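You operate a simulated robot arm through the tools that you are given. There is no shell and no other tool. Be economical: measure what you need, move in short steps, check, and stop when the job is done.

You run a simulated two-armed robot. Do the job below in one go: nothing can be reset, and whatever is moved stays where it is left.

TASK
Level the set-up block, test the red chassis on it and sort it.
Fine: flat goes in the purple tray, bent in the grey tray; the bubble ends between its lines.
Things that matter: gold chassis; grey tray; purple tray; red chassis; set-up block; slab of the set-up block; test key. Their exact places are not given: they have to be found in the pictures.

It is judged by the outcome, as a careful person would: the job done as asked, and still so three seconds after it is handed in. It fails if anything else is knocked over, pushed out of place, dropped, spilled or broken.

THE ROBOT
Two 6-joint arms with three-finger grippers on one trunk, on a base that drives. Base frame: it is fixed to the floor where the robot stands at the start and does not move with it; the origin is under the middle of the robot, x ahead of it, y to its left, z up; the surface under the hand at the start is at about z = 0.8. Readings come in m, rad, newtons and seconds.
The left shoulder is at the start at [0.04, 0.147, 1.37], the right one opposite. With the tool pointing down near the work surface each hand reaches from about 0.3 to 0.52 m from the robot's upright axis, wherever it stands, measured 20 degrees to its own side. Places, roughly: grey tray [0.4, 0.2, 0.8]; purple tray [0.4, 0.4, 0.8]; set-up block [0.5, 0, 0.8]; slab of the set-up block [0.5, 0, 0.8]; test key [0.6, -0.1, 0.8]. Payload 2.69 kg a hand.
Tool frame (each hand has its own): the origin (TCP) lies between the finger pads and is the grasp point; the fingertips stand 0.029 m ahead of it; z points along the fingers, y is the line along which they close. Largest opening 0.12 m; the body of the gripper starts 0.078 m behind the TCP.
Orientation is that of the tool frame in the base frame, as a unit quaternion [w, x, y, z]. With the fingers straight down and closing along the base's y, the tool's x points along the base's -x, its y along +y and its z along -z.

THE INTERFACE
- The arms move only by the tool drive_tool. It takes "left_moves", "right_moves" or both (then of equal length, played together; a hand with none holds still); each is a list of rows, each an object (a shift or turn left out is 0, a gripper value left out holds the last) with "travel": the shift along the base's x, y, z in cm, a list of three; "dr": the turn, a rotation vector about the base's x, y, z in rad, a list of three; "jaw": the closure in counts, from 0 (fully open) to 255 (shut). In form: [{"travel": [tx, ty, tz], "dr": [rx, ry, rz], "jaw": jaw}, ...]. A call has 1 to 20 rows; each row shifts and turns the commanded pose from where the row before left it. Each row takes 0.2 s and may step no farther than 0.05 m and 0.15 rad from the row before; otherwise, or with a gripper value out of range, the whole call is refused. Where a pose cannot be reached the arm comes as near as it can. A force on the tool above 50 N (or 10 N above the force at the start of the call, whichever is more), or a blocked arm, ends the call early, and 0.2 s more pass. The fingers move at their own pace and stop on an object; they squeeze with about 40 N. The grip force told is the motor's: it shows also when the fingers shut on nothing. Time passes only in rows, and 0.2 s behind the last, so rows that do not move let the fingers close. The reply holds the time, the measured pose of the TCP, the force on the tool along the base axes, the opening and the grip force, in the units named above and with some noise, with the torque about the TCP (base axes, N m) and any sound that the robot's microphone picked up.
- Cameras (640 x 400 px; columns grow to the right, rows downward): "scene" is now at [0.0812, 0.0142, 1.574]; the picture's right is [0.19, -0.98, 0.00], its down [-0.82, -0.16, -0.55] and it looks along [0.54, 0.11, -0.83] (base axes); focal length 256 px, centre (320, 200). "left" rides on the left gripper at [0.063, 0, -0.104] in its tool frame; the picture's right is [0.00, 1.00, 0.00], its down [-0.83, 0.00, -0.56] and it looks along [-0.56, 0.00, 0.83] (tool axes); focal length 275 px, centre (320, 200). "right" rides on the right gripper at [0.063, 0, -0.104] in its tool frame; the picture's right is [0.00, 1.00, 0.00], its down [-0.83, 0.00, -0.56] and it looks along [-0.56, 0.00, 0.83] (tool axes); focal length 275 px, centre (320, 200).
- capture(camera): a new picture of that camera. The clock stands still meanwhile.
- slide_trunk(by): slides the trunk up (or, below 0, down) by that many m; the arms and the scene camera ride with it, the base frame stays. It gives what a move gives, with no picture.
- base_move(legs): drives the robot by 1 to 6 legs, each [ahead, turn to the left] in m and rad, along the robot's own axes; the way and the turn of a leg run together, so that a leg with both is an arc; at most 1.5 m and 3.142 rad a leg. The arms and the cameras ride along, it lands a little off, and it stops where it bumps. It gives what a move gives.
- pan_tilt(pan, tilt): turns the head with the scene camera to pan (to the left, within 1.501 rad either way) and tilt (down, from -0.506 to 1.204), counted from straight ahead of the robot. It gives what a move gives.
- measure_at(camera, pixels): for up to 12 pixels [column, row] of the newest picture of that camera ("zoom" is the newest enlarged one), the place [x, y, z] in the base frame of the surface seen there, good to about 0.002 m, but the place of the scene camera against the robot may be out by one fixed shift of up to 0.012 m in any direction. The clock stands still meanwhile.
- inspect(camera, box): a new picture of the part [left, top, right, bottom] of that camera's present view, enlarged. The clock stands still meanwhile.
- sign_off(): hands the job in; it is judged then, once.

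Keep the steps short. Do not move on a guess: measure, check each grasp and each placing, and mend mistakes. In all there are 80 turns and 58 pictures (those below and enlarged ones count). Leave the grippers open and the arms clear of the work at the hand-in unless told otherwise, and finish with a single line.

The tools are called after ">>>" as name(argument=value, ...) on one line, values as JSON. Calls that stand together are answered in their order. drive_tool: Moves the arms, as the interface text tells. Its arguments: {"type":"object","properties":{"left_moves":{"type":"array","items":{"type":"object","properties":{"travel":{"type":"array","items":{"type":"number"}},"dr":{"type":"array","items":{"type":"number"}},"jaw":{"type":"number"}}}},"right_moves":{"type":"array","items":{"type":"object","properties":{"travel":{"type":"array","items":{"type":"number"}},"dr":{"type":"array","items":{"type":"number"}},"jaw":{"type":"number"}}}}},"required":[]} The other tools are called the same way: slide_trunk (by) slides the trunk up or down; base_move (legs) drives the base; pan_tilt (pan, tilt) turns the head that bears the scene camera; capture (camera) takes a picture; measure_at (camera, pixels) gives the place of the surface under pixels of a picture; inspect (camera, box) takes an enlarged picture of a part of a camera's view; sign_off () hands the job in.

At the start:

```text
clock: 0.0
left_tcp_pos: [0.481, 0.251, 1.0129]
left_orientation: [0.001, 0.0, 1.0, -0.001]
left_wrist_force: [0.0, -0.4, -0.3]
left_wrist_torque: [-0.01, 0.03, 0.02]
left_finger_gap: 0.1199
left_grasp_force: 0.1
right_tcp_pos: [0.5201, -0.155, 1.014]
right_orientation: [0.0, 0.0, 1.0, 0.0]
right_wrist_force: [-0.7, 0.1, 0.1]
right_wrist_torque: [-0.01, 0.01, -0.02]
right_finger_gap: 0.1201
right_grasp_force: 0.1
trunk travel left (down, up): [-0.497, 0.0]
robot x, y, heading: [0.0032, 0.001, 0.002]
head pan, tilt: [0.195, 0.984]
```

scene: 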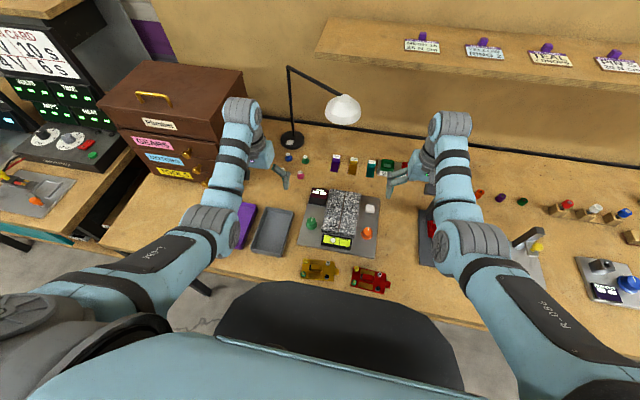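
right: 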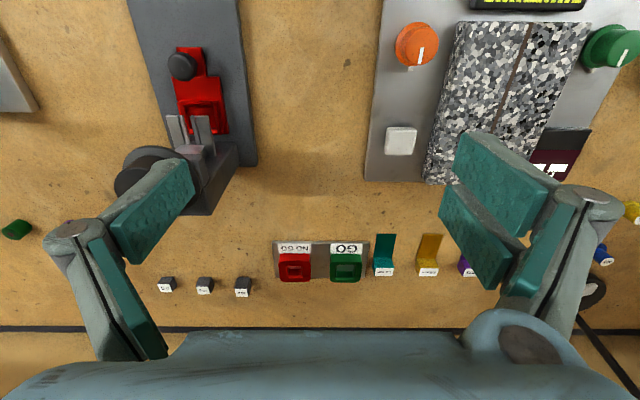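
left: 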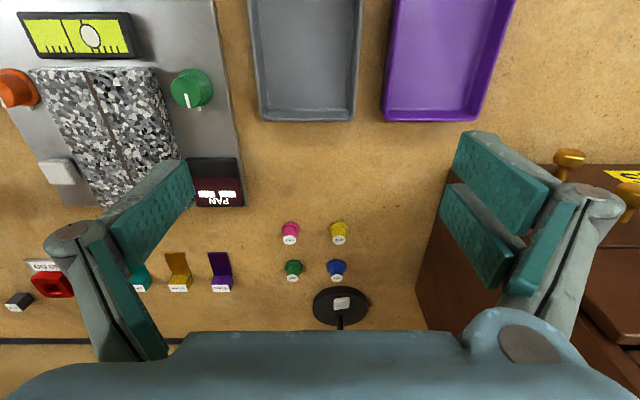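

I see the set-up block with a bubble level, green and orange knobs, a white key and a small display. I'll zoom in on it and on the chassis.

>>> inspect(camera="scene", box=[280, 170, 400, 300])

>>> inspect(camera="left", box=[0, 0, 260, 220])

>>> measure_at(camera="scene", pixels=[[311, 224], [367, 233], [371, 209], [319, 194], [337, 241], [340, 215], [370, 281], [319, 270], [272, 232], [244, 226]])

```text
3.08 times, centred on (340, 235) of scene
```

zoom: 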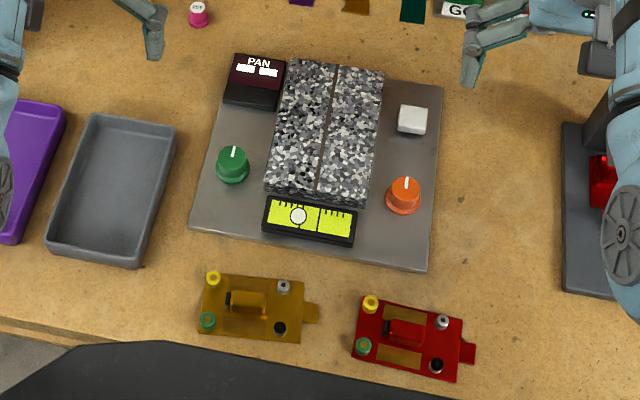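

```text
1.82 times, centred on (130, 110) of left
```

zoom: 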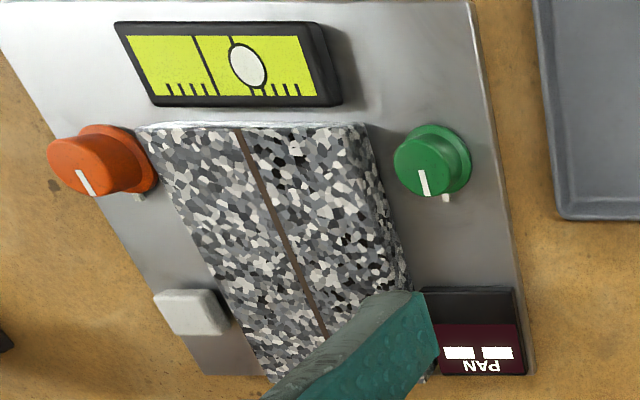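

```text
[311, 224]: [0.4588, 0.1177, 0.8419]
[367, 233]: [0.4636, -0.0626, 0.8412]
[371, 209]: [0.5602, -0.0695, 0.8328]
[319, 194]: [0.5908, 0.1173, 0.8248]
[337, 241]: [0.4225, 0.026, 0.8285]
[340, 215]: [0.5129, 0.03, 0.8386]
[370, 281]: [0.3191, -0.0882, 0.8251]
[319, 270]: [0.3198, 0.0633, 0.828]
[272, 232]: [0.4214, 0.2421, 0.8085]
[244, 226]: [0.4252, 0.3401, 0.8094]
```

The white pad is likely the test key. I'll zoom tighter on the display, the level and the red chassis.

>>> inspect(camera="scene", box=[300, 180, 340, 205])

>>> inspect(camera="scene", box=[312, 225, 368, 260])

>>> inspect(camera="scene", box=[298, 255, 394, 300])

```text
16.00 times, centred on (320, 192) of scene
```

zoom: 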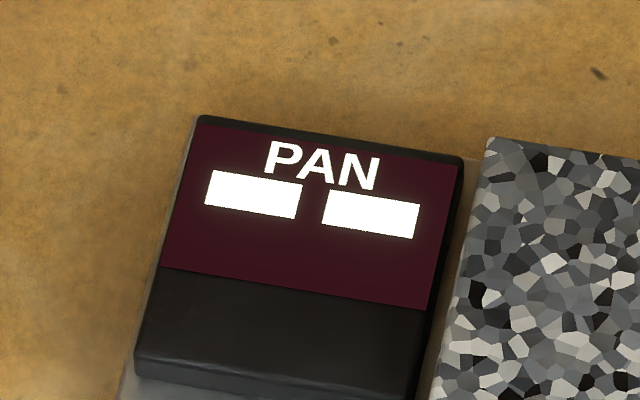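

```text
11.43 times, centred on (340, 242) of scene
```

zoom: 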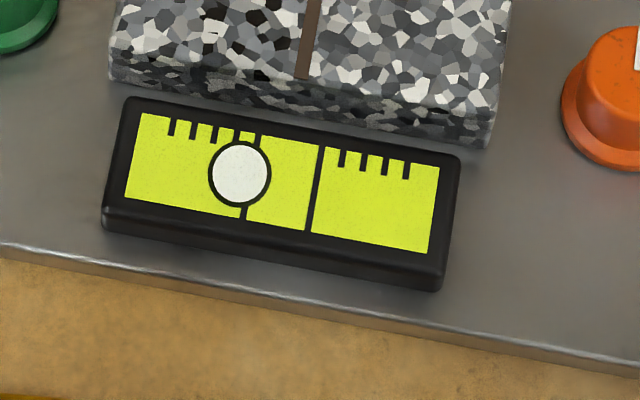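

```text
6.67 times, centred on (346, 278) of scene
```

zoom: 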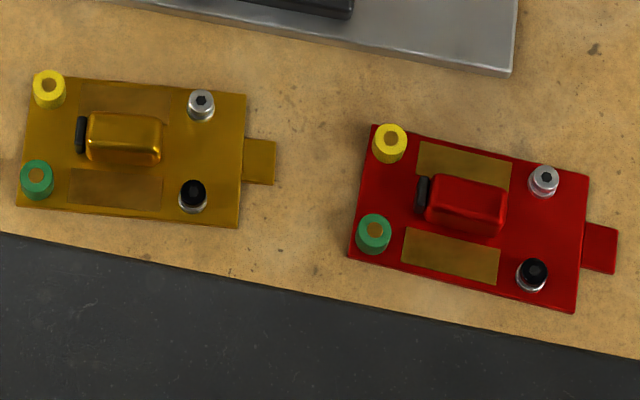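

I'll measure with the wrist cameras, since they have no fixed shift: the knobs, level, slab and key.

>>> measure_at(camera="left", pixels=[[186, 88], [175, 88], [200, 85], [187, 102], [187, 72], [14, 88], [225, 130], [100, 80], [130, 180], [58, 172], [210, 170], [92, 38]])

>>> measure_at(camera="right", pixels=[[416, 43], [402, 43], [430, 43], [401, 140], [388, 140], [414, 140], [401, 128], [401, 152], [604, 48], [470, 30], [580, 30], [440, 180]])

>>> capture(camera="left")

```text
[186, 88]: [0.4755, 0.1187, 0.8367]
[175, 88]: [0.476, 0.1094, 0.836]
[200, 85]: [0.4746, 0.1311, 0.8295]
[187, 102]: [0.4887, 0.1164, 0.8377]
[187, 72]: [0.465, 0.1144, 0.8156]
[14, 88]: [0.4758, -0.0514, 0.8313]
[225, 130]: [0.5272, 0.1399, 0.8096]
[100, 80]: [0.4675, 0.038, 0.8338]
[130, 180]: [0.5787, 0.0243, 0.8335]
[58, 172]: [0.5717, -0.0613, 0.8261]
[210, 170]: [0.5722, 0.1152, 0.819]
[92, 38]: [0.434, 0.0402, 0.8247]
```

```text
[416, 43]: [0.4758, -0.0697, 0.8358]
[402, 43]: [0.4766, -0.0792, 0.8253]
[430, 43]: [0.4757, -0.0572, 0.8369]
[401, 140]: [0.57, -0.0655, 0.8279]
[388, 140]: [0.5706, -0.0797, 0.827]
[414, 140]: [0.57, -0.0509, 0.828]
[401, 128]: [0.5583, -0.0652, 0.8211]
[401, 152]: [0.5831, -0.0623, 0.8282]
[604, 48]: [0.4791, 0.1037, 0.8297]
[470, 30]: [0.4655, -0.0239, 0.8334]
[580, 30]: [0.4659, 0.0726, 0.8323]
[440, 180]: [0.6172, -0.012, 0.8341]
```

```text
49 pictures are left
```

left: 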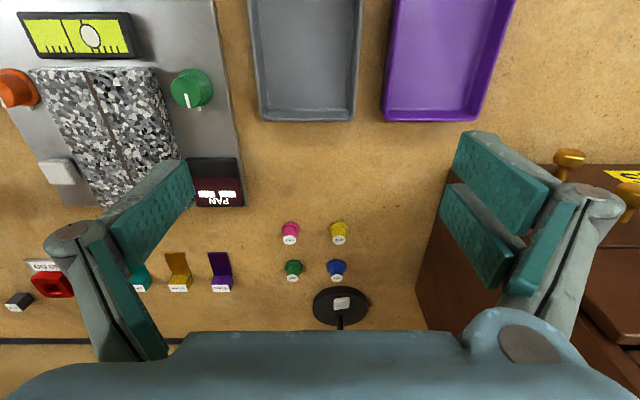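

True positions by wrist camera: green knob near (0.477, 0.118), top 0.837. Orange is near (0.476, -0.066), the slab top is at 0.834, and the key is near (0.570, -0.065), top 0.828. Next I'll bring the left hand above the green knob, turned 90° so it closes along x and stays clear of the slab.

>>> drive_tool(left_moves=[{"travel": [0, -4, 0], "dr": [0, 0, 0.145]}, {"travel": [0, -4, 0], "dr": [0, 0, 0.145]}, {"travel": [0, -4, 0], "dr": [0, 0, 0.145]}, {"travel": [-0.4, -1.3, -2], "dr": [0, 0, 0.145]}, {"travel": [0, 0, -2], "dr": [0, 0, 0.145]}, {"travel": [0, 0, -2], "dr": [0, 0, 0.145]}, {"dr": [0, 0, 0.145]}, {"dr": [0, 0, 0.145]}, {"dr": [0, 0, 0.145]}, {"dr": [0, 0, 0.145]}, {"dr": [0, 0, 0.12], "jaw": 145}, {"jaw": 145}])

>>> capture(camera="left")

```text
clock: 2.6
left_tcp_pos: [0.4767, 0.1174, 0.9535]
left_orientation: [0.0, 0.707, -0.707, 0.0]
left_wrist_force: [1.0, 0.0, -0.2]
left_wrist_torque: [-0.04, 0.01, -0.02]
left_finger_gap: 0.0519
left_grasp_force: 0.0
right_tcp_pos: [0.5197, -0.1546, 1.013]
right_orientation: [0.0, 0.0, 1.0, 0.0]
right_wrist_force: [0.2, -0.5, -0.5]
right_wrist_torque: [0.02, 0.02, -0.01]
right_finger_gap: 0.12
right_grasp_force: 0.1
trunk travel left (down, up): [-0.497, 0.0]
robot x, y, heading: [0.0, -0.0021, 0.003]
head pan, tilt: [0.195, 0.984]
```

```text
48 pictures are left
```

left: 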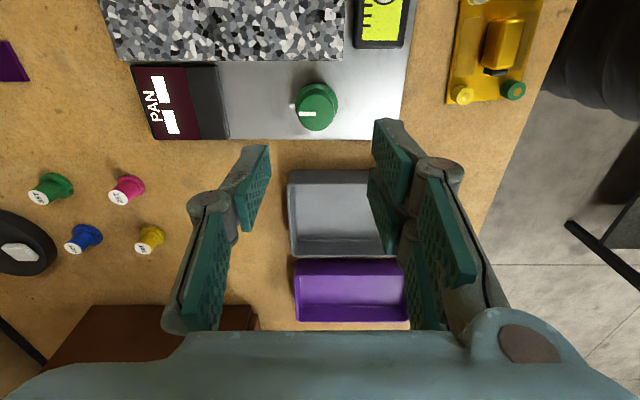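

>>> measure_at(camera="left", pixels=[[318, 107], [330, 107], [304, 107], [317, 98], [317, 118], [335, 100], [293, 106], [316, 127], [270, 90], [330, 50], [360, 90]])

>>> inspect(camera="left", box=[270, 60, 370, 140])

```text
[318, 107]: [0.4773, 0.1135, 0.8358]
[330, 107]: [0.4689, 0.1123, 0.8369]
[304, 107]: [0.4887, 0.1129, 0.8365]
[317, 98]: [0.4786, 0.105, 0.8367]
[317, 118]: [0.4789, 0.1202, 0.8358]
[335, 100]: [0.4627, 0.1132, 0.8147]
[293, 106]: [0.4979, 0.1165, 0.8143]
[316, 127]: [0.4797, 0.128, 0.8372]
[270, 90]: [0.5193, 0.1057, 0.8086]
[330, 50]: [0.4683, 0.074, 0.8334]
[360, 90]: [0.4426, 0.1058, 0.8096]
```

```text
5.00 times, centred on (320, 100) of left
```

zoom: 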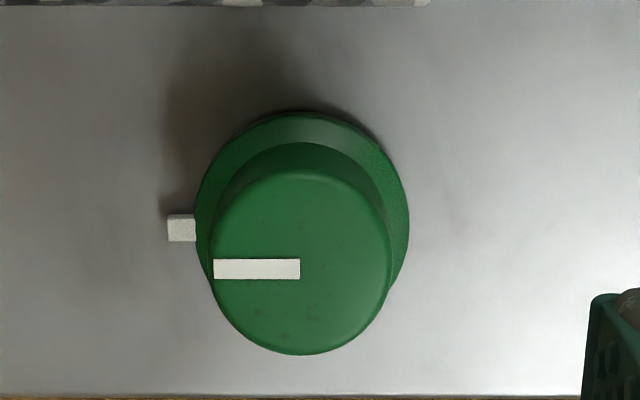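

Knob centre is about (0.479, 0.1165), diameter 0.028, top 0.8365, pointer on its index mark. I'll lower around it and close.

>>> drive_tool(left_moves=[{"travel": [0.2, -0.1, -4]}, {"travel": [0, 0, -4]}, {"travel": [0, 0, -2.5]}, {}, {"jaw": 230}, {"jaw": 230}, {"jaw": 230}])

>>> inspect(camera="left", box=[160, 0, 480, 200])

```text
clock: 4.2
left_tcp_pos: [0.4794, 0.1191, 0.8515]
left_orientation: [-0.002, 0.707, -0.707, 0.002]
left_wrist_force: [32.8, 2.4, 13.4]
left_wrist_torque: [0.16, -0.86, -0.02]
left_finger_gap: 0.0286
left_grasp_force: 44.9
left hand out of reach, approached as far as the arm can: row 3
right_tcp_pos: [0.5231, -0.1559, 1.0119]
right_orientation: [-0.002, 0.001, 1.0, 0.0]
right_wrist_force: [0.5, 0.2, 0.5]
right_wrist_torque: [0.0, -0.01, -0.01]
right_finger_gap: 0.12
right_grasp_force: 0.0
trunk travel left (down, up): [-0.497, 0.0]
robot x, y, heading: [0.0018, -0.0021, 0.002]
head pan, tilt: [0.195, 0.984]
```

```text
2.00 times, centred on (320, 100) of left
```

zoom: 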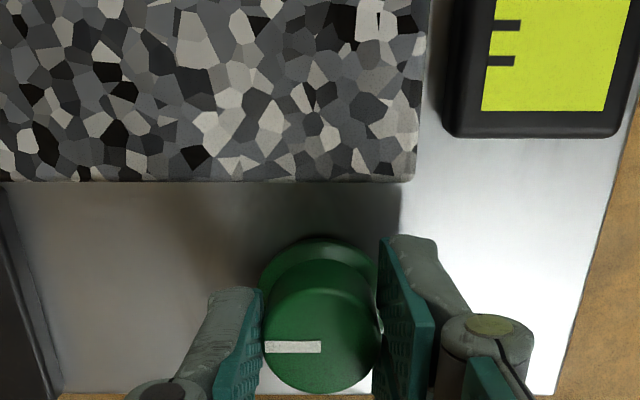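

The grip took hold, but the arm is at its reach limit and there is a 33 N sideways load. I'll open, lift, and lower the trunk 0.1 m for better reach.

>>> drive_tool(left_moves=[{"jaw": 145}, {"jaw": 145}, {"travel": [0, 0, 4]}, {"travel": [0, 0, 4]}, {"travel": [0, 0, 4]}, {"travel": [0, 0, 4]}, {}], right_moves=[{}, {}, {"travel": [0, 0, 4]}, {"travel": [0, 0, 4]}, {"travel": [0, 0, 2]}, {}, {}])

>>> slide_trunk(by=-0.1)

>>> inspect(camera="left", box=[200, 0, 520, 200])

```text
clock: 5.8
left_tcp_pos: [0.4723, 0.1188, 1.0121]
left_orientation: [-0.001, 0.707, -0.707, 0.0]
left_wrist_force: [0.6, -0.2, 0.6]
left_wrist_torque: [-0.04, 0.0, -0.02]
left_finger_gap: 0.0518
left_grasp_force: 0.1
right_tcp_pos: [0.5328, -0.1547, 1.1071]
right_orientation: [0.0, 0.0, 1.0, 0.0]
right_wrist_force: [0.0, 0.5, -0.4]
right_wrist_torque: [0.03, -0.01, 0.01]
right_finger_gap: 0.1203
right_grasp_force: 0.0
right hand out of reach, approached as far as the arm can: row 4, 5
trunk travel left (down, up): [-0.497, 0.0]
robot x, y, heading: [0.0024, 0.0022, -0.001]
head pan, tilt: [0.195, 0.984]
```

```text
clock: 7.1
left_tcp_pos: [0.4736, 0.1191, 0.9122]
left_orientation: [0.0, -0.707, 0.707, -0.001]
left_wrist_force: [0.4, -0.4, -0.4]
left_wrist_torque: [0.0, 0.0, -0.02]
left_finger_gap: 0.0517
left_grasp_force: 0.1
right_tcp_pos: [0.5332, -0.1545, 1.0064]
right_orientation: [0.0, 0.0, 1.0, 0.0]
right_wrist_force: [-0.7, 0.5, 0.1]
right_wrist_torque: [0.01, 0.0, -0.01]
right_finger_gap: 0.1202
right_grasp_force: 0.1
trunk travel left (down, up): [-0.397, 0.1]
robot x, y, heading: [0.0043, 0.0006, -0.001]
head pan, tilt: [0.195, 0.984]
```

```text
2.00 times, centred on (360, 100) of left
```

zoom: 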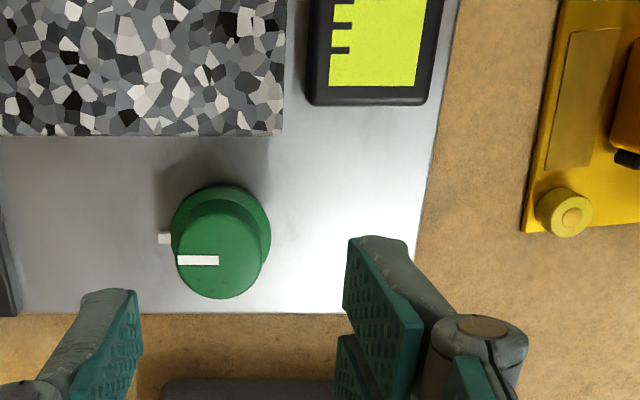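

>>> measure_at(camera="zoom", pixels=[[218, 258], [180, 262], [262, 262], [218, 220], [218, 292], [190, 285], [248, 285], [245, 230]])

```text
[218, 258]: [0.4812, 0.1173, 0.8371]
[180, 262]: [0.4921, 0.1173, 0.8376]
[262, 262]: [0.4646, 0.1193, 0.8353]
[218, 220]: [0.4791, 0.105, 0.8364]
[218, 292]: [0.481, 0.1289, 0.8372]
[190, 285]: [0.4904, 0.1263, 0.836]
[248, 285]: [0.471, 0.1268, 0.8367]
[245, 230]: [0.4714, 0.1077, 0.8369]
```

The knob centre is confirmed at (0.479, 0.117). I'll move over it, lower and close.

>>> drive_tool(left_moves=[{"travel": [0.55, -0.2, -2.4]}, {"travel": [0, 0, -4]}, {}, {"jaw": 230}, {"jaw": 230}, {"jaw": 230}])

```text
clock: 8.5
left_tcp_pos: [0.4806, 0.1168, 0.8496]
left_orientation: [-0.001, 0.707, -0.707, 0.001]
left_wrist_force: [14.9, 1.8, 10.5]
left_wrist_torque: [0.33, -0.55, 0.0]
left_finger_gap: 0.0291
left_grasp_force: 45.8
right_tcp_pos: [0.5358, -0.1536, 1.0067]
right_orientation: [-0.001, 0.0, 1.0, -0.001]
right_wrist_force: [0.5, -0.9, -0.3]
right_wrist_torque: [0.01, -0.03, 0.01]
right_finger_gap: 0.12
right_grasp_force: 0.1
trunk travel left (down, up): [-0.397, 0.1]
robot x, y, heading: [0.0004, -0.0005, 0.001]
head pan, tilt: [0.195, 0.984]
```

It is well gripped with lower loads. I'll make a trial turn of +0.3 rad anticlockwise and watch the bubble.

>>> drive_tool(left_moves=[{"dr": [0, 0, 0.1]}, {"dr": [0, 0, 0.1]}, {"dr": [0, 0, 0.1]}, {}, {}])

>>> inspect(camera="scene", box=[270, 140, 430, 240])

```text
clock: 9.7
left_tcp_pos: [0.4806, 0.1164, 0.85]
left_orientation: [-0.001, 0.805, -0.593, 0.001]
left_wrist_force: [25.2, 3.5, 23.2]
left_wrist_torque: [0.47, -0.62, -0.13]
left_finger_gap: 0.0291
left_grasp_force: 44.8
right_tcp_pos: [0.5339, -0.1553, 1.0043]
right_orientation: [0.0, 0.0, 1.0, -0.001]
right_wrist_force: [1.2, -0.8, 0.1]
right_wrist_torque: [0.03, 0.0, 0.01]
right_finger_gap: 0.1202
right_grasp_force: 0.0
trunk travel left (down, up): [-0.397, 0.1]
robot x, y, heading: [0.0009, -0.0017, -0.003]
head pan, tilt: [0.195, 0.984]
```

```text
4.00 times, centred on (350, 190) of scene
```

zoom: 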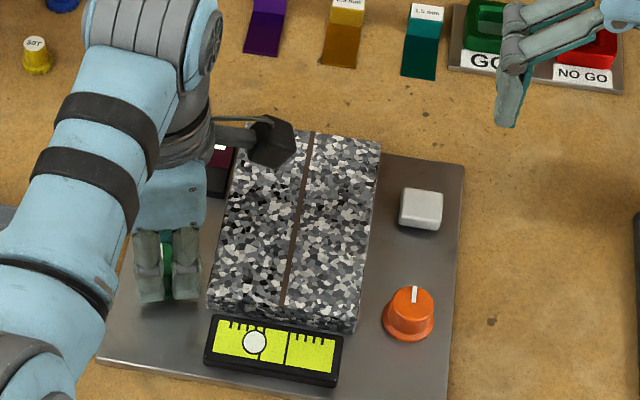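

>>> inspect(camera="scene", box=[316, 212, 364, 242])

```text
13.33 times, centred on (340, 227) of scene
```

zoom: 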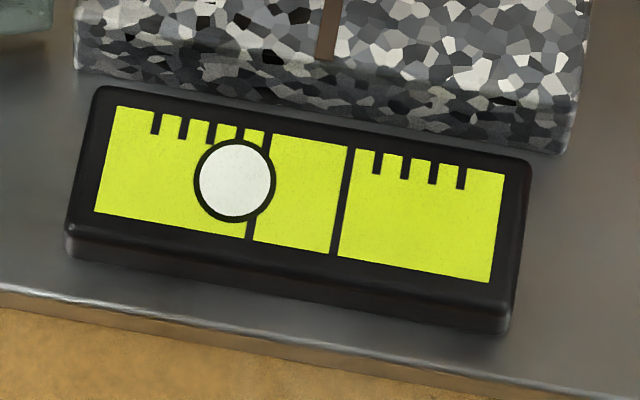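

Turning anticlockwise moved the bubble further left, from about -0.1 to -0.26 of a line spacing. So it needs clockwise: I'll turn -1.0 rad and recheck.

>>> drive_tool(left_moves=[{"dr": [0, 0, -0.1]}, {"dr": [0, 0, -0.1]}, {"dr": [0, 0, -0.1]}, {"dr": [0, 0, -0.1]}, {"dr": [0, 0, -0.1]}, {"dr": [0, 0, -0.1]}, {"dr": [0, 0, -0.1]}, {"dr": [0, 0, -0.1]}, {"dr": [0, 0, -0.1]}, {"dr": [0, 0, -0.1]}, {}, {}])

>>> inspect(camera="scene", box=[316, 212, 364, 242])

```text
clock: 12.3
left_tcp_pos: [0.4784, 0.1187, 0.8481]
left_orientation: [0.0, -0.421, 0.907, 0.0]
left_wrist_force: [13.0, 4.6, 22.8]
left_wrist_torque: [0.22, -0.38, -0.06]
left_finger_gap: 0.0292
left_grasp_force: 45.7
right_tcp_pos: [0.533, -0.1538, 1.0061]
right_orientation: [-0.001, 0.0, 1.0, 0.0]
right_wrist_force: [0.1, 0.1, 0.1]
right_wrist_torque: [0.0, 0.03, -0.02]
right_finger_gap: 0.1198
right_grasp_force: 0.0
trunk travel left (down, up): [-0.397, 0.1]
robot x, y, heading: [0.0013, -0.0007, -0.004]
head pan, tilt: [0.195, 0.984]
```

```text
13.33 times, centred on (340, 227) of scene
```

zoom: 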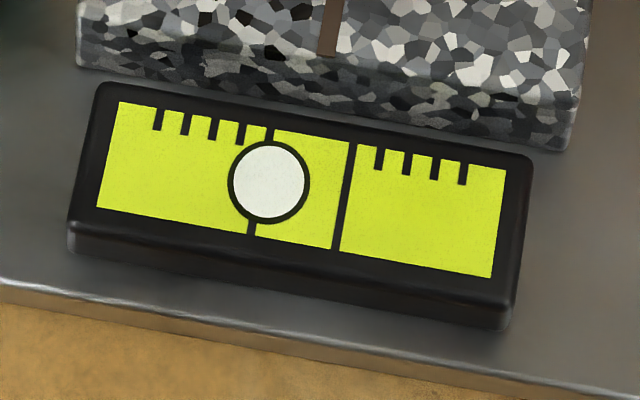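

The bubble moved right to +0.1 of the spacing, about 34 px per rad, and it needs about 33 px more. I'll turn another -0.95 rad.

>>> drive_tool(left_moves=[{"dr": [0, 0, -0.1]}, {"dr": [0, 0, -0.1]}, {"dr": [0, 0, -0.1]}, {"dr": [0, 0, -0.1]}, {"dr": [0, 0, -0.1]}, {"dr": [0, 0, -0.1]}, {"dr": [0, 0, -0.1]}, {"dr": [0, 0, -0.1]}, {"dr": [0, 0, -0.1]}, {"dr": [0, 0, -0.05]}, {}, {}])

>>> inspect(camera="scene", box=[316, 212, 364, 242])

```text
clock: 14.9
left_tcp_pos: [0.4777, 0.1206, 0.8481]
left_orientation: [-0.001, 0.041, 0.999, -0.001]
left_wrist_force: [0.7, 15.1, 14.0]
left_wrist_torque: [0.65, 0.41, 0.01]
left_finger_gap: 0.0291
left_grasp_force: 45.3
right_tcp_pos: [0.5318, -0.1513, 1.0079]
right_orientation: [0.001, 0.001, 1.0, -0.001]
right_wrist_force: [0.2, 0.3, 0.0]
right_wrist_torque: [0.01, 0.01, 0.0]
right_finger_gap: 0.1199
right_grasp_force: 0.1
trunk travel left (down, up): [-0.397, 0.1]
robot x, y, heading: [-0.0024, 0.0003, 0.001]
head pan, tilt: [0.195, 0.984]
```

```text
13.33 times, centred on (340, 227) of scene
```

zoom: 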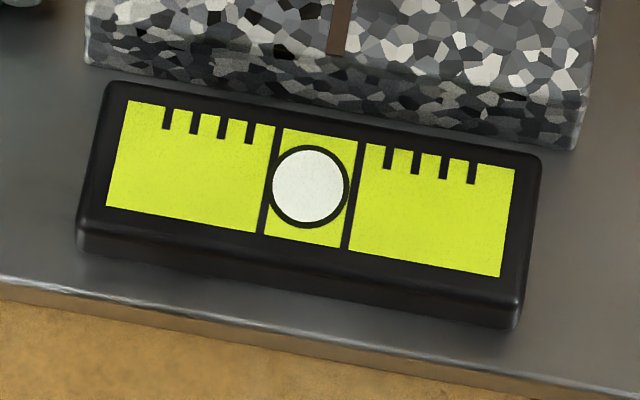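

The bubble is nearly centred between its lines (308 against a mid of 311). I'll turn a final -0.06 rad, release gently and lift clear.

>>> drive_tool(left_moves=[{"dr": [0, 0, -0.06]}, {}, {"jaw": 172}, {"jaw": 172}, {"travel": [0, 0.3, 3]}, {"travel": [0, 0, 4]}, {"travel": [-1, 4, 4]}, {"travel": [-2, 5, 0]}, {}])

>>> inspect(camera="scene", box=[280, 160, 400, 260])

>>> inspect(camera="scene", box=[316, 212, 364, 242])

```text
refused: row 7 steps farther than a row can; nothing moved
```

```text
4.00 times, centred on (340, 210) of scene
```

zoom: 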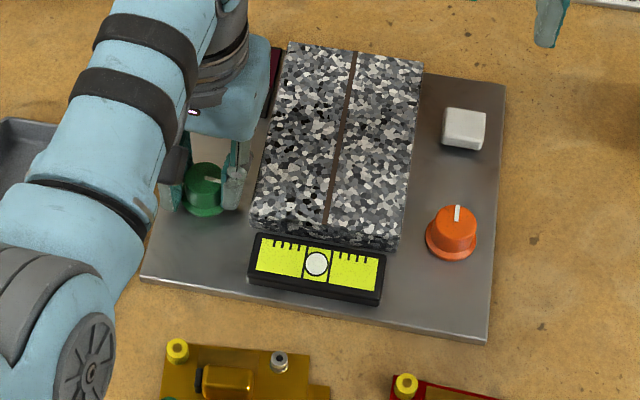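

```text
13.33 times, centred on (340, 227) of scene
```

zoom: 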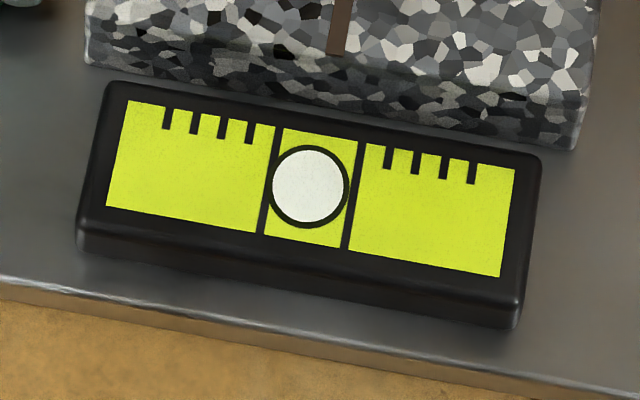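

A step was too long and nothing moved. I'll resend it with shorter steps.

>>> drive_tool(left_moves=[{"dr": [0, 0, -0.06]}, {}, {"jaw": 172}, {"jaw": 172}, {"travel": [0, 0.3, 3]}, {"travel": [0, 0, 4]}, {"travel": [0, 3, 3]}, {"travel": [0, 4, 0]}, {"travel": [0, 4, 0]}, {}])

>>> inspect(camera="scene", box=[316, 212, 364, 242])

```text
clock: 17.1
left_tcp_pos: [0.4922, 0.2284, 0.938]
left_orientation: [0.0, 0.07, 0.998, 0.0]
left_wrist_force: [0.0, -0.2, -0.4]
left_wrist_torque: [-0.01, 0.02, 0.02]
left_finger_gap: 0.0388
left_grasp_force: 0.0
left hand out of reach, approached as far as the arm can: row 7, 8
right_tcp_pos: [0.5339, -0.154, 1.0072]
right_orientation: [0.0, 0.0, 1.0, 0.0]
right_wrist_force: [0.6, -0.7, 0.7]
right_wrist_torque: [0.0, -0.02, -0.04]
right_finger_gap: 0.1203
right_grasp_force: 0.0
trunk travel left (down, up): [-0.397, 0.1]
robot x, y, heading: [-0.0004, -0.0011, 0.001]
head pan, tilt: [0.195, 0.984]
```

```text
13.33 times, centred on (340, 227) of scene
```

zoom: 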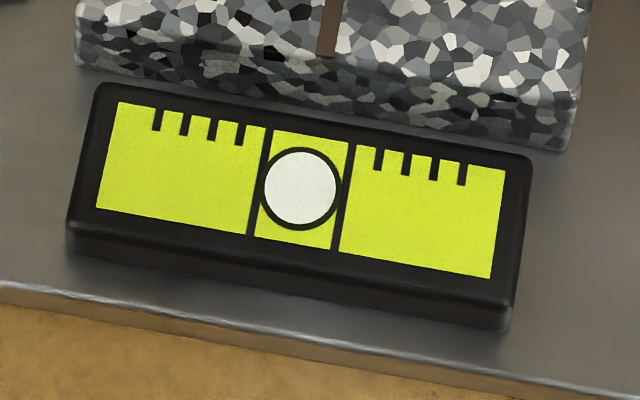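

Level. Next I'll bring the right hand over the red chassis near (0.33, -0.085), turned 90° so the fingers close across its handle, and look.

>>> drive_tool(right_moves=[{"travel": [-3, 0, 0], "dr": [0, 0, -0.14]}, {"travel": [-3, 0, 0], "dr": [0, 0, -0.14]}, {"travel": [-3, 0, 0], "dr": [0, 0, -0.14]}, {"travel": [-3, 1, 0], "dr": [0, 0, -0.14]}, {"travel": [-3, 1, 0], "dr": [0, 0, -0.14]}, {"travel": [-3, 2, 0], "dr": [0, 0, -0.14]}, {"travel": [-2, 2, -1], "dr": [0, 0, -0.14]}, {"travel": [0, 1, -2], "dr": [0, 0, -0.14]}, {"dr": [0, 0, -0.14], "travel": [0, 0, -2]}, {"dr": [0, 0, -0.14]}, {"dr": [0, 0, -0.15], "jaw": 130}, {"jaw": 130}])

>>> capture(camera="right")

```text
clock: 19.9
left_tcp_pos: [0.4927, 0.2291, 0.9363]
left_orientation: [-0.001, 0.07, 0.998, 0.0]
left_wrist_force: [-0.9, -0.4, -0.2]
left_wrist_torque: [-0.01, 0.01, -0.02]
left_finger_gap: 0.0387
left_grasp_force: 0.1
right_tcp_pos: [0.4569, -0.1166, 0.8775]
right_orientation: [0.038, 0.719, 0.693, -0.023]
right_wrist_force: [-0.3, 0.1, -0.5]
right_wrist_torque: [0.0, 0.02, -0.03]
right_finger_gap: 0.0588
right_grasp_force: 0.0
right hand out of reach, approached as far as the arm can: row 1, 2, 3, 4, 5, 6
trunk travel left (down, up): [-0.397, 0.1]
robot x, y, heading: [0.0021, 0.0012, 0.003]
head pan, tilt: [0.195, 0.984]
stopped in row 12 (right hand): the arm was blocked; the commanded pose is now the measured one
```

```text
37 pictures are left
```

right: 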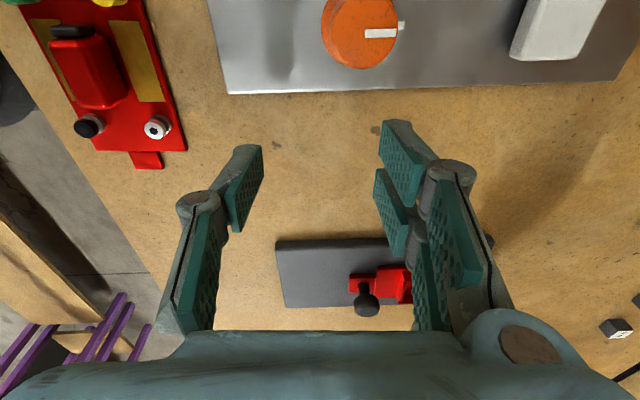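

The right arm is folded near a limit with the trunk low. Nothing looks touched. I'll raise the trunk back up for the close-in reach.

>>> slide_trunk(by=0.1)

>>> drive_tool(right_moves=[{"travel": [-2, 0, 0]}, {"travel": [-2, 0, 0]}, {"travel": [-2, 0, 0]}, {"travel": [-2, 0, 0]}, {}])

```text
clock: 21.3
left_tcp_pos: [0.4927, 0.228, 1.0362]
left_orientation: [0.0, 0.07, 0.998, 0.0]
left_wrist_force: [-0.1, -0.7, -0.9]
left_wrist_torque: [0.01, 0.0, -0.02]
left_finger_gap: 0.0391
left_grasp_force: 0.2
right_tcp_pos: [0.4562, -0.1167, 0.9762]
right_orientation: [0.037, 0.719, 0.694, -0.023]
right_wrist_force: [-0.6, 0.6, -0.7]
right_wrist_torque: [0.01, 0.01, -0.02]
right_finger_gap: 0.0587
right_grasp_force: 0.0
trunk travel left (down, up): [-0.497, 0.0]
robot x, y, heading: [0.0001, 0.0001, -0.001]
head pan, tilt: [0.195, 0.984]
```

```text
clock: 22.2
left_tcp_pos: [0.4927, 0.2302, 1.0364]
left_orientation: [-0.001, 0.069, 0.998, -0.001]
left_wrist_force: [0.7, -0.5, 0.5]
left_wrist_torque: [0.0, -0.02, 0.0]
left_finger_gap: 0.0392
left_grasp_force: 0.1
right_tcp_pos: [0.4589, -0.1727, 1.038]
right_orientation: [0.134, 0.732, 0.668, 0.004]
right_wrist_force: [-1.0, 0.3, 0.5]
right_wrist_torque: [0.02, -0.01, 0.01]
right_finger_gap: 0.059
right_grasp_force: 0.0
trunk travel left (down, up): [-0.497, 0.0]
robot x, y, heading: [-0.0009, -0.0019, -0.003]
head pan, tilt: [0.195, 0.984]
stopped in row 4 (right hand): the arm was blocked; the commanded pose is now the measured one
```

The arm can't fold in that close with this wrist turn. Instead I'll back the base 0.1 m so the chassis sits mid-reach, straighten the right tool, and look.

>>> base_move(legs=[[-0.1, 0]])

>>> drive_tool(right_moves=[{"dr": [0.092, 0.098, 0.045]}, {"dr": [0.092, 0.098, 0.045], "travel": [2, 2, -1]}, {"travel": [1, 3, -2]}, {"travel": [0, 0, -2]}, {}])

>>> capture(camera="right")

```text
clock: 23.3
left_tcp_pos: [0.4004, 0.2289, 1.0324]
left_orientation: [-0.004, 0.069, 0.998, -0.001]
left_wrist_force: [1.0, 0.1, 0.0]
left_wrist_torque: [-0.01, 0.06, -0.01]
left_finger_gap: 0.0389
left_grasp_force: 0.1
right_tcp_pos: [0.3662, -0.1719, 1.0338]
right_orientation: [0.132, 0.731, 0.67, -0.001]
right_wrist_force: [-0.2, -0.2, 0.2]
right_wrist_torque: [-0.05, 0.06, -0.02]
right_finger_gap: 0.0588
right_grasp_force: 0.1
trunk travel left (down, up): [-0.497, 0.0]
robot x, y, heading: [-0.0996, 0.0008, -0.008]
head pan, tilt: [0.195, 0.984]
```

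```text
clock: 24.5
left_tcp_pos: [0.3944, 0.2272, 1.0366]
left_orientation: [-0.001, 0.07, 0.998, 0.0]
left_wrist_force: [-0.4, -0.3, -0.1]
left_wrist_torque: [0.0, 0.02, -0.03]
left_finger_gap: 0.039
left_grasp_force: 0.0
right_tcp_pos: [0.3975, -0.12, 0.9756]
right_orientation: [-0.001, 0.707, 0.707, -0.002]
right_wrist_force: [0.4, -0.6, -0.4]
right_wrist_torque: [0.01, 0.01, 0.01]
right_finger_gap: 0.0586
right_grasp_force: 0.1
right hand out of reach, approached as far as the arm can: row 1
trunk travel left (down, up): [-0.497, 0.0]
robot x, y, heading: [-0.0988, 0.0003, -0.001]
head pan, tilt: [0.195, 0.984]
```

```text
36 pictures are left
```

right: 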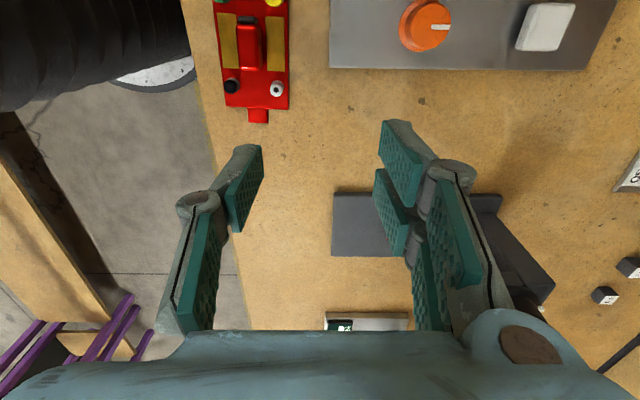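

The tool is now straight. I'll measure the red chassis.

>>> measure_at(camera="right", pixels=[[247, 25], [247, 60], [242, 40], [254, 40], [226, 104], [286, 107], [286, 20], [219, 20], [258, 116], [275, 45], [300, 80], [276, 88]])

>>> inspect(camera="right", box=[180, 0, 340, 130])

```text
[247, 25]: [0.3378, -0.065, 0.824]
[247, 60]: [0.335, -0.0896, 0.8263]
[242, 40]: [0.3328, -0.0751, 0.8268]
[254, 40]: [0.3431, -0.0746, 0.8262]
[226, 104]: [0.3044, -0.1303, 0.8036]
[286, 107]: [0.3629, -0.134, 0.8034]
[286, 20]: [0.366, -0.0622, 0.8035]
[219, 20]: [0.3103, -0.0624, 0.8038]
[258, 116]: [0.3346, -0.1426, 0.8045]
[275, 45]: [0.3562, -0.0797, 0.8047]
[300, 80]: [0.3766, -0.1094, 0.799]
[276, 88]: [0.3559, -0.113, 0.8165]
```

```text
3.08 times, centred on (260, 65) of right
```

zoom: 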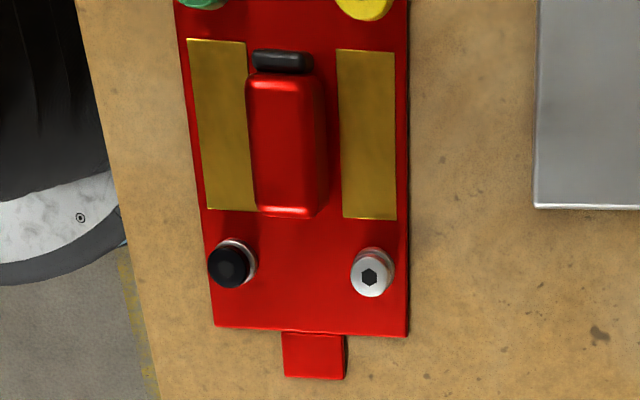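

The handle centre is at (0.337, -0.078), top 0.826, about 0.022 wide, with the plate top at 0.8035. I'll move above it, yaw -0.04, gap about 0.045, and check before going down.

>>> drive_tool(right_moves=[{"travel": [-3, 2.1, -1], "jaw": 160}, {"travel": [-3, 2.1, -1], "dr": [0, 0, -0.04]}, {"travel": [0, 0, -3]}, {"travel": [0, 0, -2.5]}, {}])

>>> inspect(camera="right", box=[160, 0, 480, 220])

```text
clock: 25.7
left_tcp_pos: [0.3939, 0.2281, 1.0365]
left_orientation: [0.001, 0.07, 0.998, 0.001]
left_wrist_force: [0.0, 0.0, 0.0]
left_wrist_torque: [0.01, -0.01, 0.0]
left_finger_gap: 0.0389
left_grasp_force: 0.0
right_tcp_pos: [0.3473, -0.0977, 0.9087]
right_orientation: [0.018, 0.726, 0.687, -0.004]
right_wrist_force: [-0.7, -0.3, -0.2]
right_wrist_torque: [0.01, -0.01, -0.01]
right_finger_gap: 0.0448
right_grasp_force: 0.1
trunk travel left (down, up): [-0.497, 0.0]
robot x, y, heading: [-0.1005, 0.0011, 0.002]
head pan, tilt: [0.195, 0.984]
```

```text
1.82 times, centred on (320, 110) of right
```

zoom: 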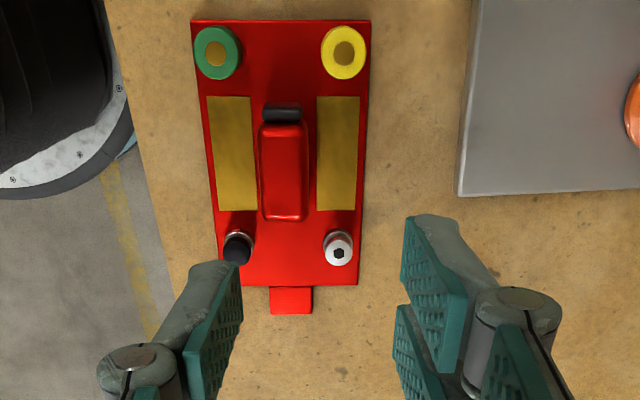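

>>> measure_at(camera="zoom", pixels=[[282, 130], [282, 210], [268, 170], [298, 170], [196, 24], [366, 24], [220, 280], [352, 280], [291, 305], [235, 150], [335, 150]])

>>> drive_tool(right_moves=[{}, {}])

```text
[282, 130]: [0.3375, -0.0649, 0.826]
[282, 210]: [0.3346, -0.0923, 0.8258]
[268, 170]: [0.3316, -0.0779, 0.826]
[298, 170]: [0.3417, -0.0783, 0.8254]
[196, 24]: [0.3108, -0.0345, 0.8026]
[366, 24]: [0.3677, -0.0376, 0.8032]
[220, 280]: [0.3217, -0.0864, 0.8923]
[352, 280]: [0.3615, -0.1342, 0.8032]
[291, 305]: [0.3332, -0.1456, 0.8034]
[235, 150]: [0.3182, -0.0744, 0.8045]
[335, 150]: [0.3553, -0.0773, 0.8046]
```

```text
clock: 26.3
left_tcp_pos: [0.3935, 0.2291, 1.0363]
left_orientation: [0.0, 0.07, 0.998, 0.0]
left_wrist_force: [1.2, 0.2, 0.9]
left_wrist_torque: [-0.04, 0.0, 0.01]
left_finger_gap: 0.039
left_grasp_force: 0.1
right_tcp_pos: [0.345, -0.101, 0.9053]
right_orientation: [0.016, 0.727, 0.687, -0.008]
right_wrist_force: [-0.2, 0.6, -0.1]
right_wrist_torque: [-0.02, 0.01, 0.04]
right_finger_gap: 0.0445
right_grasp_force: 0.1
trunk travel left (down, up): [-0.497, 0.0]
robot x, y, heading: [-0.0974, 0.0005, -0.006]
head pan, tilt: [0.195, 0.984]
```

The right hand stops about 2 cm short in y because the wrist limits it. I'll back the base another 5 cm for more comfort, then step to the handle (0.336, -0.079).

>>> base_move(legs=[[-0.05, 0]])

>>> drive_tool(right_moves=[{"travel": [2, 0, 0]}, {"travel": [2, 0, 0]}, {}])

```text
clock: 27.2
left_tcp_pos: [0.3533, 0.2293, 1.0302]
left_orientation: [-0.004, 0.07, 0.998, 0.0]
left_wrist_force: [1.0, -0.4, -1.0]
left_wrist_torque: [0.02, 0.11, 0.0]
left_finger_gap: 0.0389
left_grasp_force: 0.0
right_tcp_pos: [0.3009, -0.1014, 0.8984]
right_orientation: [0.013, 0.727, 0.686, -0.013]
right_wrist_force: [1.5, -0.3, -0.8]
right_wrist_torque: [0.0, 0.09, 0.02]
right_finger_gap: 0.0449
right_grasp_force: 0.0
trunk travel left (down, up): [-0.497, 0.0]
robot x, y, heading: [-0.1446, -0.0032, -0.002]
head pan, tilt: [0.195, 0.984]
```

```text
clock: 28.0
left_tcp_pos: [0.3457, 0.2284, 1.0352]
left_orientation: [-0.001, 0.07, 0.998, -0.001]
left_wrist_force: [-0.4, 0.1, 0.2]
left_wrist_torque: [0.01, 0.04, 0.0]
left_finger_gap: 0.0391
left_grasp_force: 0.0
right_tcp_pos: [0.335, -0.1014, 0.902]
right_orientation: [0.016, 0.727, 0.687, -0.01]
right_wrist_force: [-0.2, 0.4, -0.4]
right_wrist_torque: [0.0, -0.02, -0.01]
right_finger_gap: 0.0449
right_grasp_force: 0.0
trunk travel left (down, up): [-0.497, 0.0]
robot x, y, heading: [-0.1466, 0.0003, -0.001]
head pan, tilt: [0.195, 0.984]
```

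>>> drive_tool(right_moves=[{"travel": [0.1, 1.1, 0], "dr": [0.037, 0.008, 0.017]}, {"travel": [0, 1.1, 0]}, {}])

>>> inspect(camera="right", box=[160, 0, 480, 220])

```text
clock: 28.8
left_tcp_pos: [0.3427, 0.2282, 1.0364]
left_orientation: [0.001, 0.071, 0.998, 0.0]
left_wrist_force: [-0.1, 0.1, 0.5]
left_wrist_torque: [0.0, -0.04, -0.02]
left_finger_gap: 0.0391
left_grasp_force: 0.1
right_tcp_pos: [0.3351, -0.0797, 0.9031]
right_orientation: [0.0, 0.721, 0.693, 0.0]
right_wrist_force: [-0.4, 0.5, -0.3]
right_wrist_torque: [0.01, -0.04, 0.02]
right_finger_gap: 0.0449
right_grasp_force: 0.1
trunk travel left (down, up): [-0.497, 0.0]
robot x, y, heading: [-0.1462, 0.0007, 0.001]
head pan, tilt: [0.195, 0.984]
```

```text
1.82 times, centred on (320, 110) of right
```

zoom: 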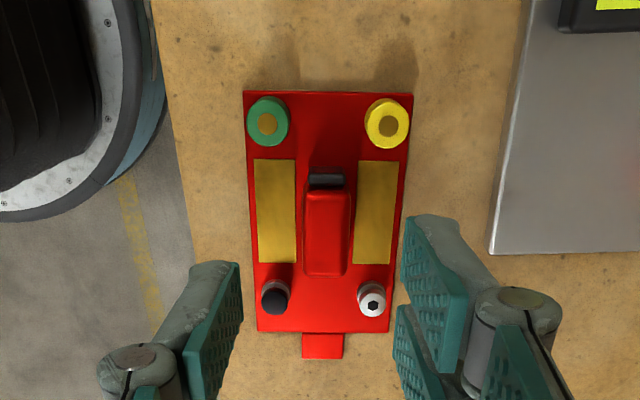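

The tool is straight and over the handle. I'll descend 6.6 cm and close.

>>> drive_tool(right_moves=[{"travel": [0.1, 0.1, -3]}, {"travel": [0, 0, -2]}, {"travel": [0, 0, -1.6]}, {}, {"jaw": 230}, {"jaw": 230}, {"jaw": 230}])

>>> inspect(camera="right", box=[160, 0, 480, 220])

```text
clock: 30.4
left_tcp_pos: [0.3457, 0.228, 1.0358]
left_orientation: [0.0, 0.07, 0.998, 0.0]
left_wrist_force: [-0.2, -0.4, 0.4]
left_wrist_torque: [0.03, -0.02, 0.02]
left_finger_gap: 0.0389
left_grasp_force: 0.1
right_tcp_pos: [0.3196, -0.0869, 0.8567]
right_orientation: [0.0, 0.721, 0.693, 0.0]
right_wrist_force: [0.0, 0.3, -0.4]
right_wrist_torque: [0.0, 0.01, 0.01]
right_finger_gap: 0.0115
right_grasp_force: 0.1
right hand out of reach, approached as far as the arm can: row 1, 2, 3
trunk travel left (down, up): [-0.497, 0.0]
robot x, y, heading: [-0.1512, 0.0057, -0.002]
head pan, tilt: [0.195, 0.984]
```

```text
1.82 times, centred on (320, 110) of right
```

zoom: 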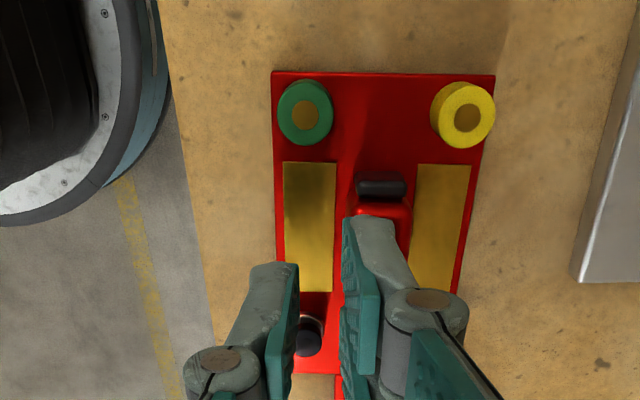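

The arm ran out of reach on the way down. The fingers closed on nothing just above the chassis. I'll lift, open, and lower the trunk 0.08.

>>> drive_tool(right_moves=[{"travel": [0, 0, 3]}, {"travel": [0, 0, 3]}, {"travel": [1, 0.5, 3], "jaw": 160}, {"jaw": 160}])

>>> slide_trunk(by=-0.08)

>>> capture(camera="right")

```text
clock: 31.4
left_tcp_pos: [0.3451, 0.2288, 1.0364]
left_orientation: [0.0, 0.069, 0.998, 0.0]
left_wrist_force: [-1.1, -0.2, -0.5]
left_wrist_torque: [-0.01, 0.01, 0.05]
left_finger_gap: 0.0388
left_grasp_force: 0.1
right_tcp_pos: [0.3586, -0.0751, 0.9305]
right_orientation: [-0.001, 0.721, 0.693, -0.001]
right_wrist_force: [0.0, -0.2, -0.3]
right_wrist_torque: [0.01, -0.04, -0.01]
right_finger_gap: 0.0448
right_grasp_force: 0.1
right hand out of reach, approached as far as the arm can: row 1, 2, 3
trunk travel left (down, up): [-0.497, 0.0]
robot x, y, heading: [-0.1489, 0.0034, 0.001]
head pan, tilt: [0.195, 0.984]
```

```text
clock: 32.6
left_tcp_pos: [0.3408, 0.2298, 0.9582]
left_orientation: [0.002, 0.07, 0.998, 0.0]
left_wrist_force: [0.5, 0.0, 0.6]
left_wrist_torque: [0.02, 0.0, 0.01]
left_finger_gap: 0.039
left_grasp_force: 0.1
right_tcp_pos: [0.3547, -0.0743, 0.8529]
right_orientation: [-0.001, 0.721, 0.693, 0.0]
right_wrist_force: [-5.2, 0.4, 17.3]
right_wrist_torque: [-0.11, 0.59, -0.01]
right_finger_gap: 0.0503
right_grasp_force: 3.1
trunk travel left (down, up): [-0.417, 0.08]
robot x, y, heading: [-0.1477, 0.0024, 0.002]
head pan, tilt: [0.195, 0.984]
```

```text
31 pictures are left
```

right: 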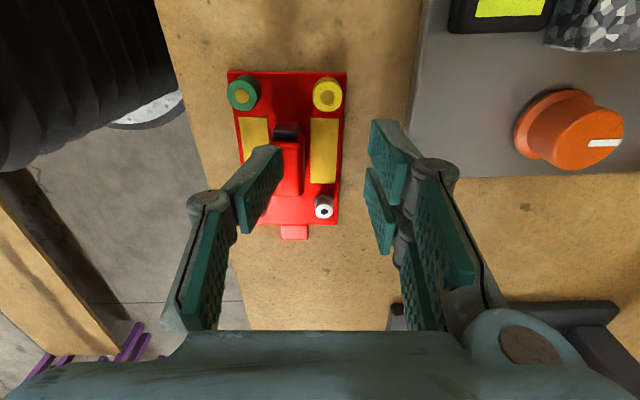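

The lift had fallen short, so a finger is now resting on the handle at 17 N. I'll lift straight up.

>>> drive_tool(right_moves=[{"travel": [0, 0, 2]}, {"travel": [0, 0, 2]}, {}])

>>> inspect(camera="right", box=[160, 0, 480, 220])

```text
clock: 33.4
left_tcp_pos: [0.3449, 0.2283, 0.9571]
left_orientation: [0.0, 0.069, 0.998, 0.0]
left_wrist_force: [-0.1, 0.4, -0.4]
left_wrist_torque: [-0.01, 0.0, 0.02]
left_finger_gap: 0.0388
left_grasp_force: 0.1
right_tcp_pos: [0.3699, -0.0714, 0.8867]
right_orientation: [-0.001, 0.721, 0.693, -0.001]
right_wrist_force: [-0.1, 0.5, -0.2]
right_wrist_torque: [-0.01, -0.02, 0.02]
right_finger_gap: 0.0448
right_grasp_force: 0.0
right hand out of reach, approached as far as the arm can: row 1, 2
trunk travel left (down, up): [-0.417, 0.08]
robot x, y, heading: [-0.1492, 0.0008, -0.007]
head pan, tilt: [0.195, 0.984]
```

```text
1.82 times, centred on (320, 110) of right
```

zoom: 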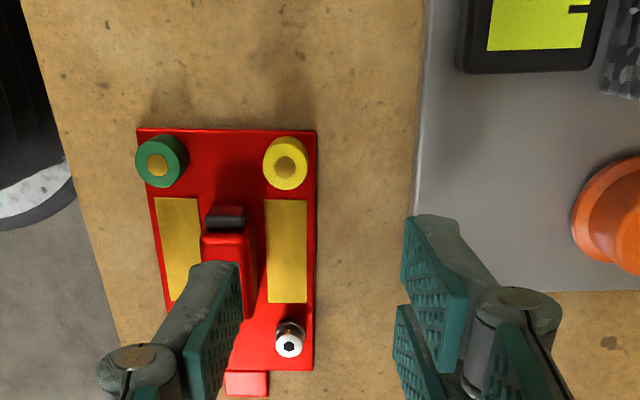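

The arm only reaches this spot at a certain depth below the shoulder. I'll use the trunk for the vertical motion: raise it, reposition over the handle where it worked before, then lower with the trunk.

>>> slide_trunk(by=0.08)

>>> drive_tool(right_moves=[{"travel": [-1.1, -0.2, -2]}, {"travel": [-1.1, -0.3, -2]}, {"travel": [-1.1, -0.3, -2.3]}, {}, {}])

```text
clock: 34.6
left_tcp_pos: [0.3447, 0.229, 1.0358]
left_orientation: [0.0, 0.07, 0.998, 0.0]
left_wrist_force: [-0.6, -0.3, -0.7]
left_wrist_torque: [-0.03, -0.02, -0.01]
left_finger_gap: 0.0389
left_grasp_force: 0.0
right_tcp_pos: [0.3703, -0.0694, 0.9659]
right_orientation: [-0.001, 0.72, 0.693, -0.001]
right_wrist_force: [0.7, -0.3, 1.0]
right_wrist_torque: [0.02, 0.01, -0.04]
right_finger_gap: 0.0449
right_grasp_force: 0.0
trunk travel left (down, up): [-0.497, 0.0]
robot x, y, heading: [-0.149, 0.0017, 0.004]
head pan, tilt: [0.195, 0.984]
```

```text
clock: 35.8
left_tcp_pos: [0.345, 0.229, 1.0353]
left_orientation: [0.0, 0.07, 0.998, 0.0]
left_wrist_force: [-0.6, 0.4, 0.3]
left_wrist_torque: [0.03, -0.01, 0.02]
left_finger_gap: 0.0388
left_grasp_force: 0.0
right_tcp_pos: [0.3419, -0.0769, 0.8995]
right_orientation: [-0.001, 0.721, 0.692, -0.002]
right_wrist_force: [0.2, 0.6, 0.2]
right_wrist_torque: [-0.01, 0.01, 0.0]
right_finger_gap: 0.0448
right_grasp_force: 0.0
right hand out of reach, approached as far as the arm can: row 2
trunk travel left (down, up): [-0.497, 0.0]
robot x, y, heading: [-0.1492, 0.0016, -0.001]
head pan, tilt: [0.195, 0.984]
```

>>> drive_tool(right_moves=[{"travel": [-0.5, -0.15, 0]}, {}, {}])

>>> inspect(camera="right", box=[160, 0, 480, 220])

>>> measure_at(camera="zoom", pixels=[[326, 210], [326, 265], [312, 240], [340, 240], [275, 200], [374, 200]])

```text
clock: 36.6
left_tcp_pos: [0.3444, 0.229, 1.0351]
left_orientation: [0.0, 0.069, 0.998, 0.0]
left_wrist_force: [-0.9, 0.4, 0.1]
left_wrist_torque: [0.02, -0.01, 0.0]
left_finger_gap: 0.0389
left_grasp_force: 0.1
right_tcp_pos: [0.3418, -0.0774, 0.8993]
right_orientation: [-0.002, 0.721, 0.693, -0.001]
right_wrist_force: [0.1, 0.1, -0.3]
right_wrist_torque: [-0.03, -0.01, 0.0]
right_finger_gap: 0.0444
right_grasp_force: 0.1
right hand out of reach, approached as far as the arm can: row 1
trunk travel left (down, up): [-0.497, 0.0]
robot x, y, heading: [-0.1472, -0.0004, -0.001]
head pan, tilt: [0.195, 0.984]
```

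```text
1.82 times, centred on (320, 110) of right
```

zoom: 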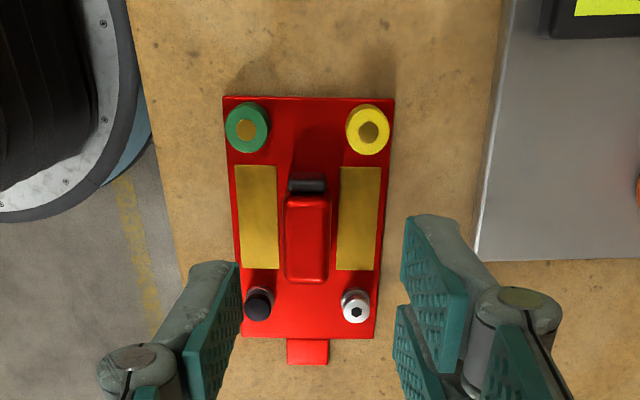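

```text
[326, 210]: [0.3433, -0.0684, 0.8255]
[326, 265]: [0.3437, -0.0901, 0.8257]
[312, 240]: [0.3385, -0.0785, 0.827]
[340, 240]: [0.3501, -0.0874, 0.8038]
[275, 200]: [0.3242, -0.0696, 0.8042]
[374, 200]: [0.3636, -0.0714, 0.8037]
```

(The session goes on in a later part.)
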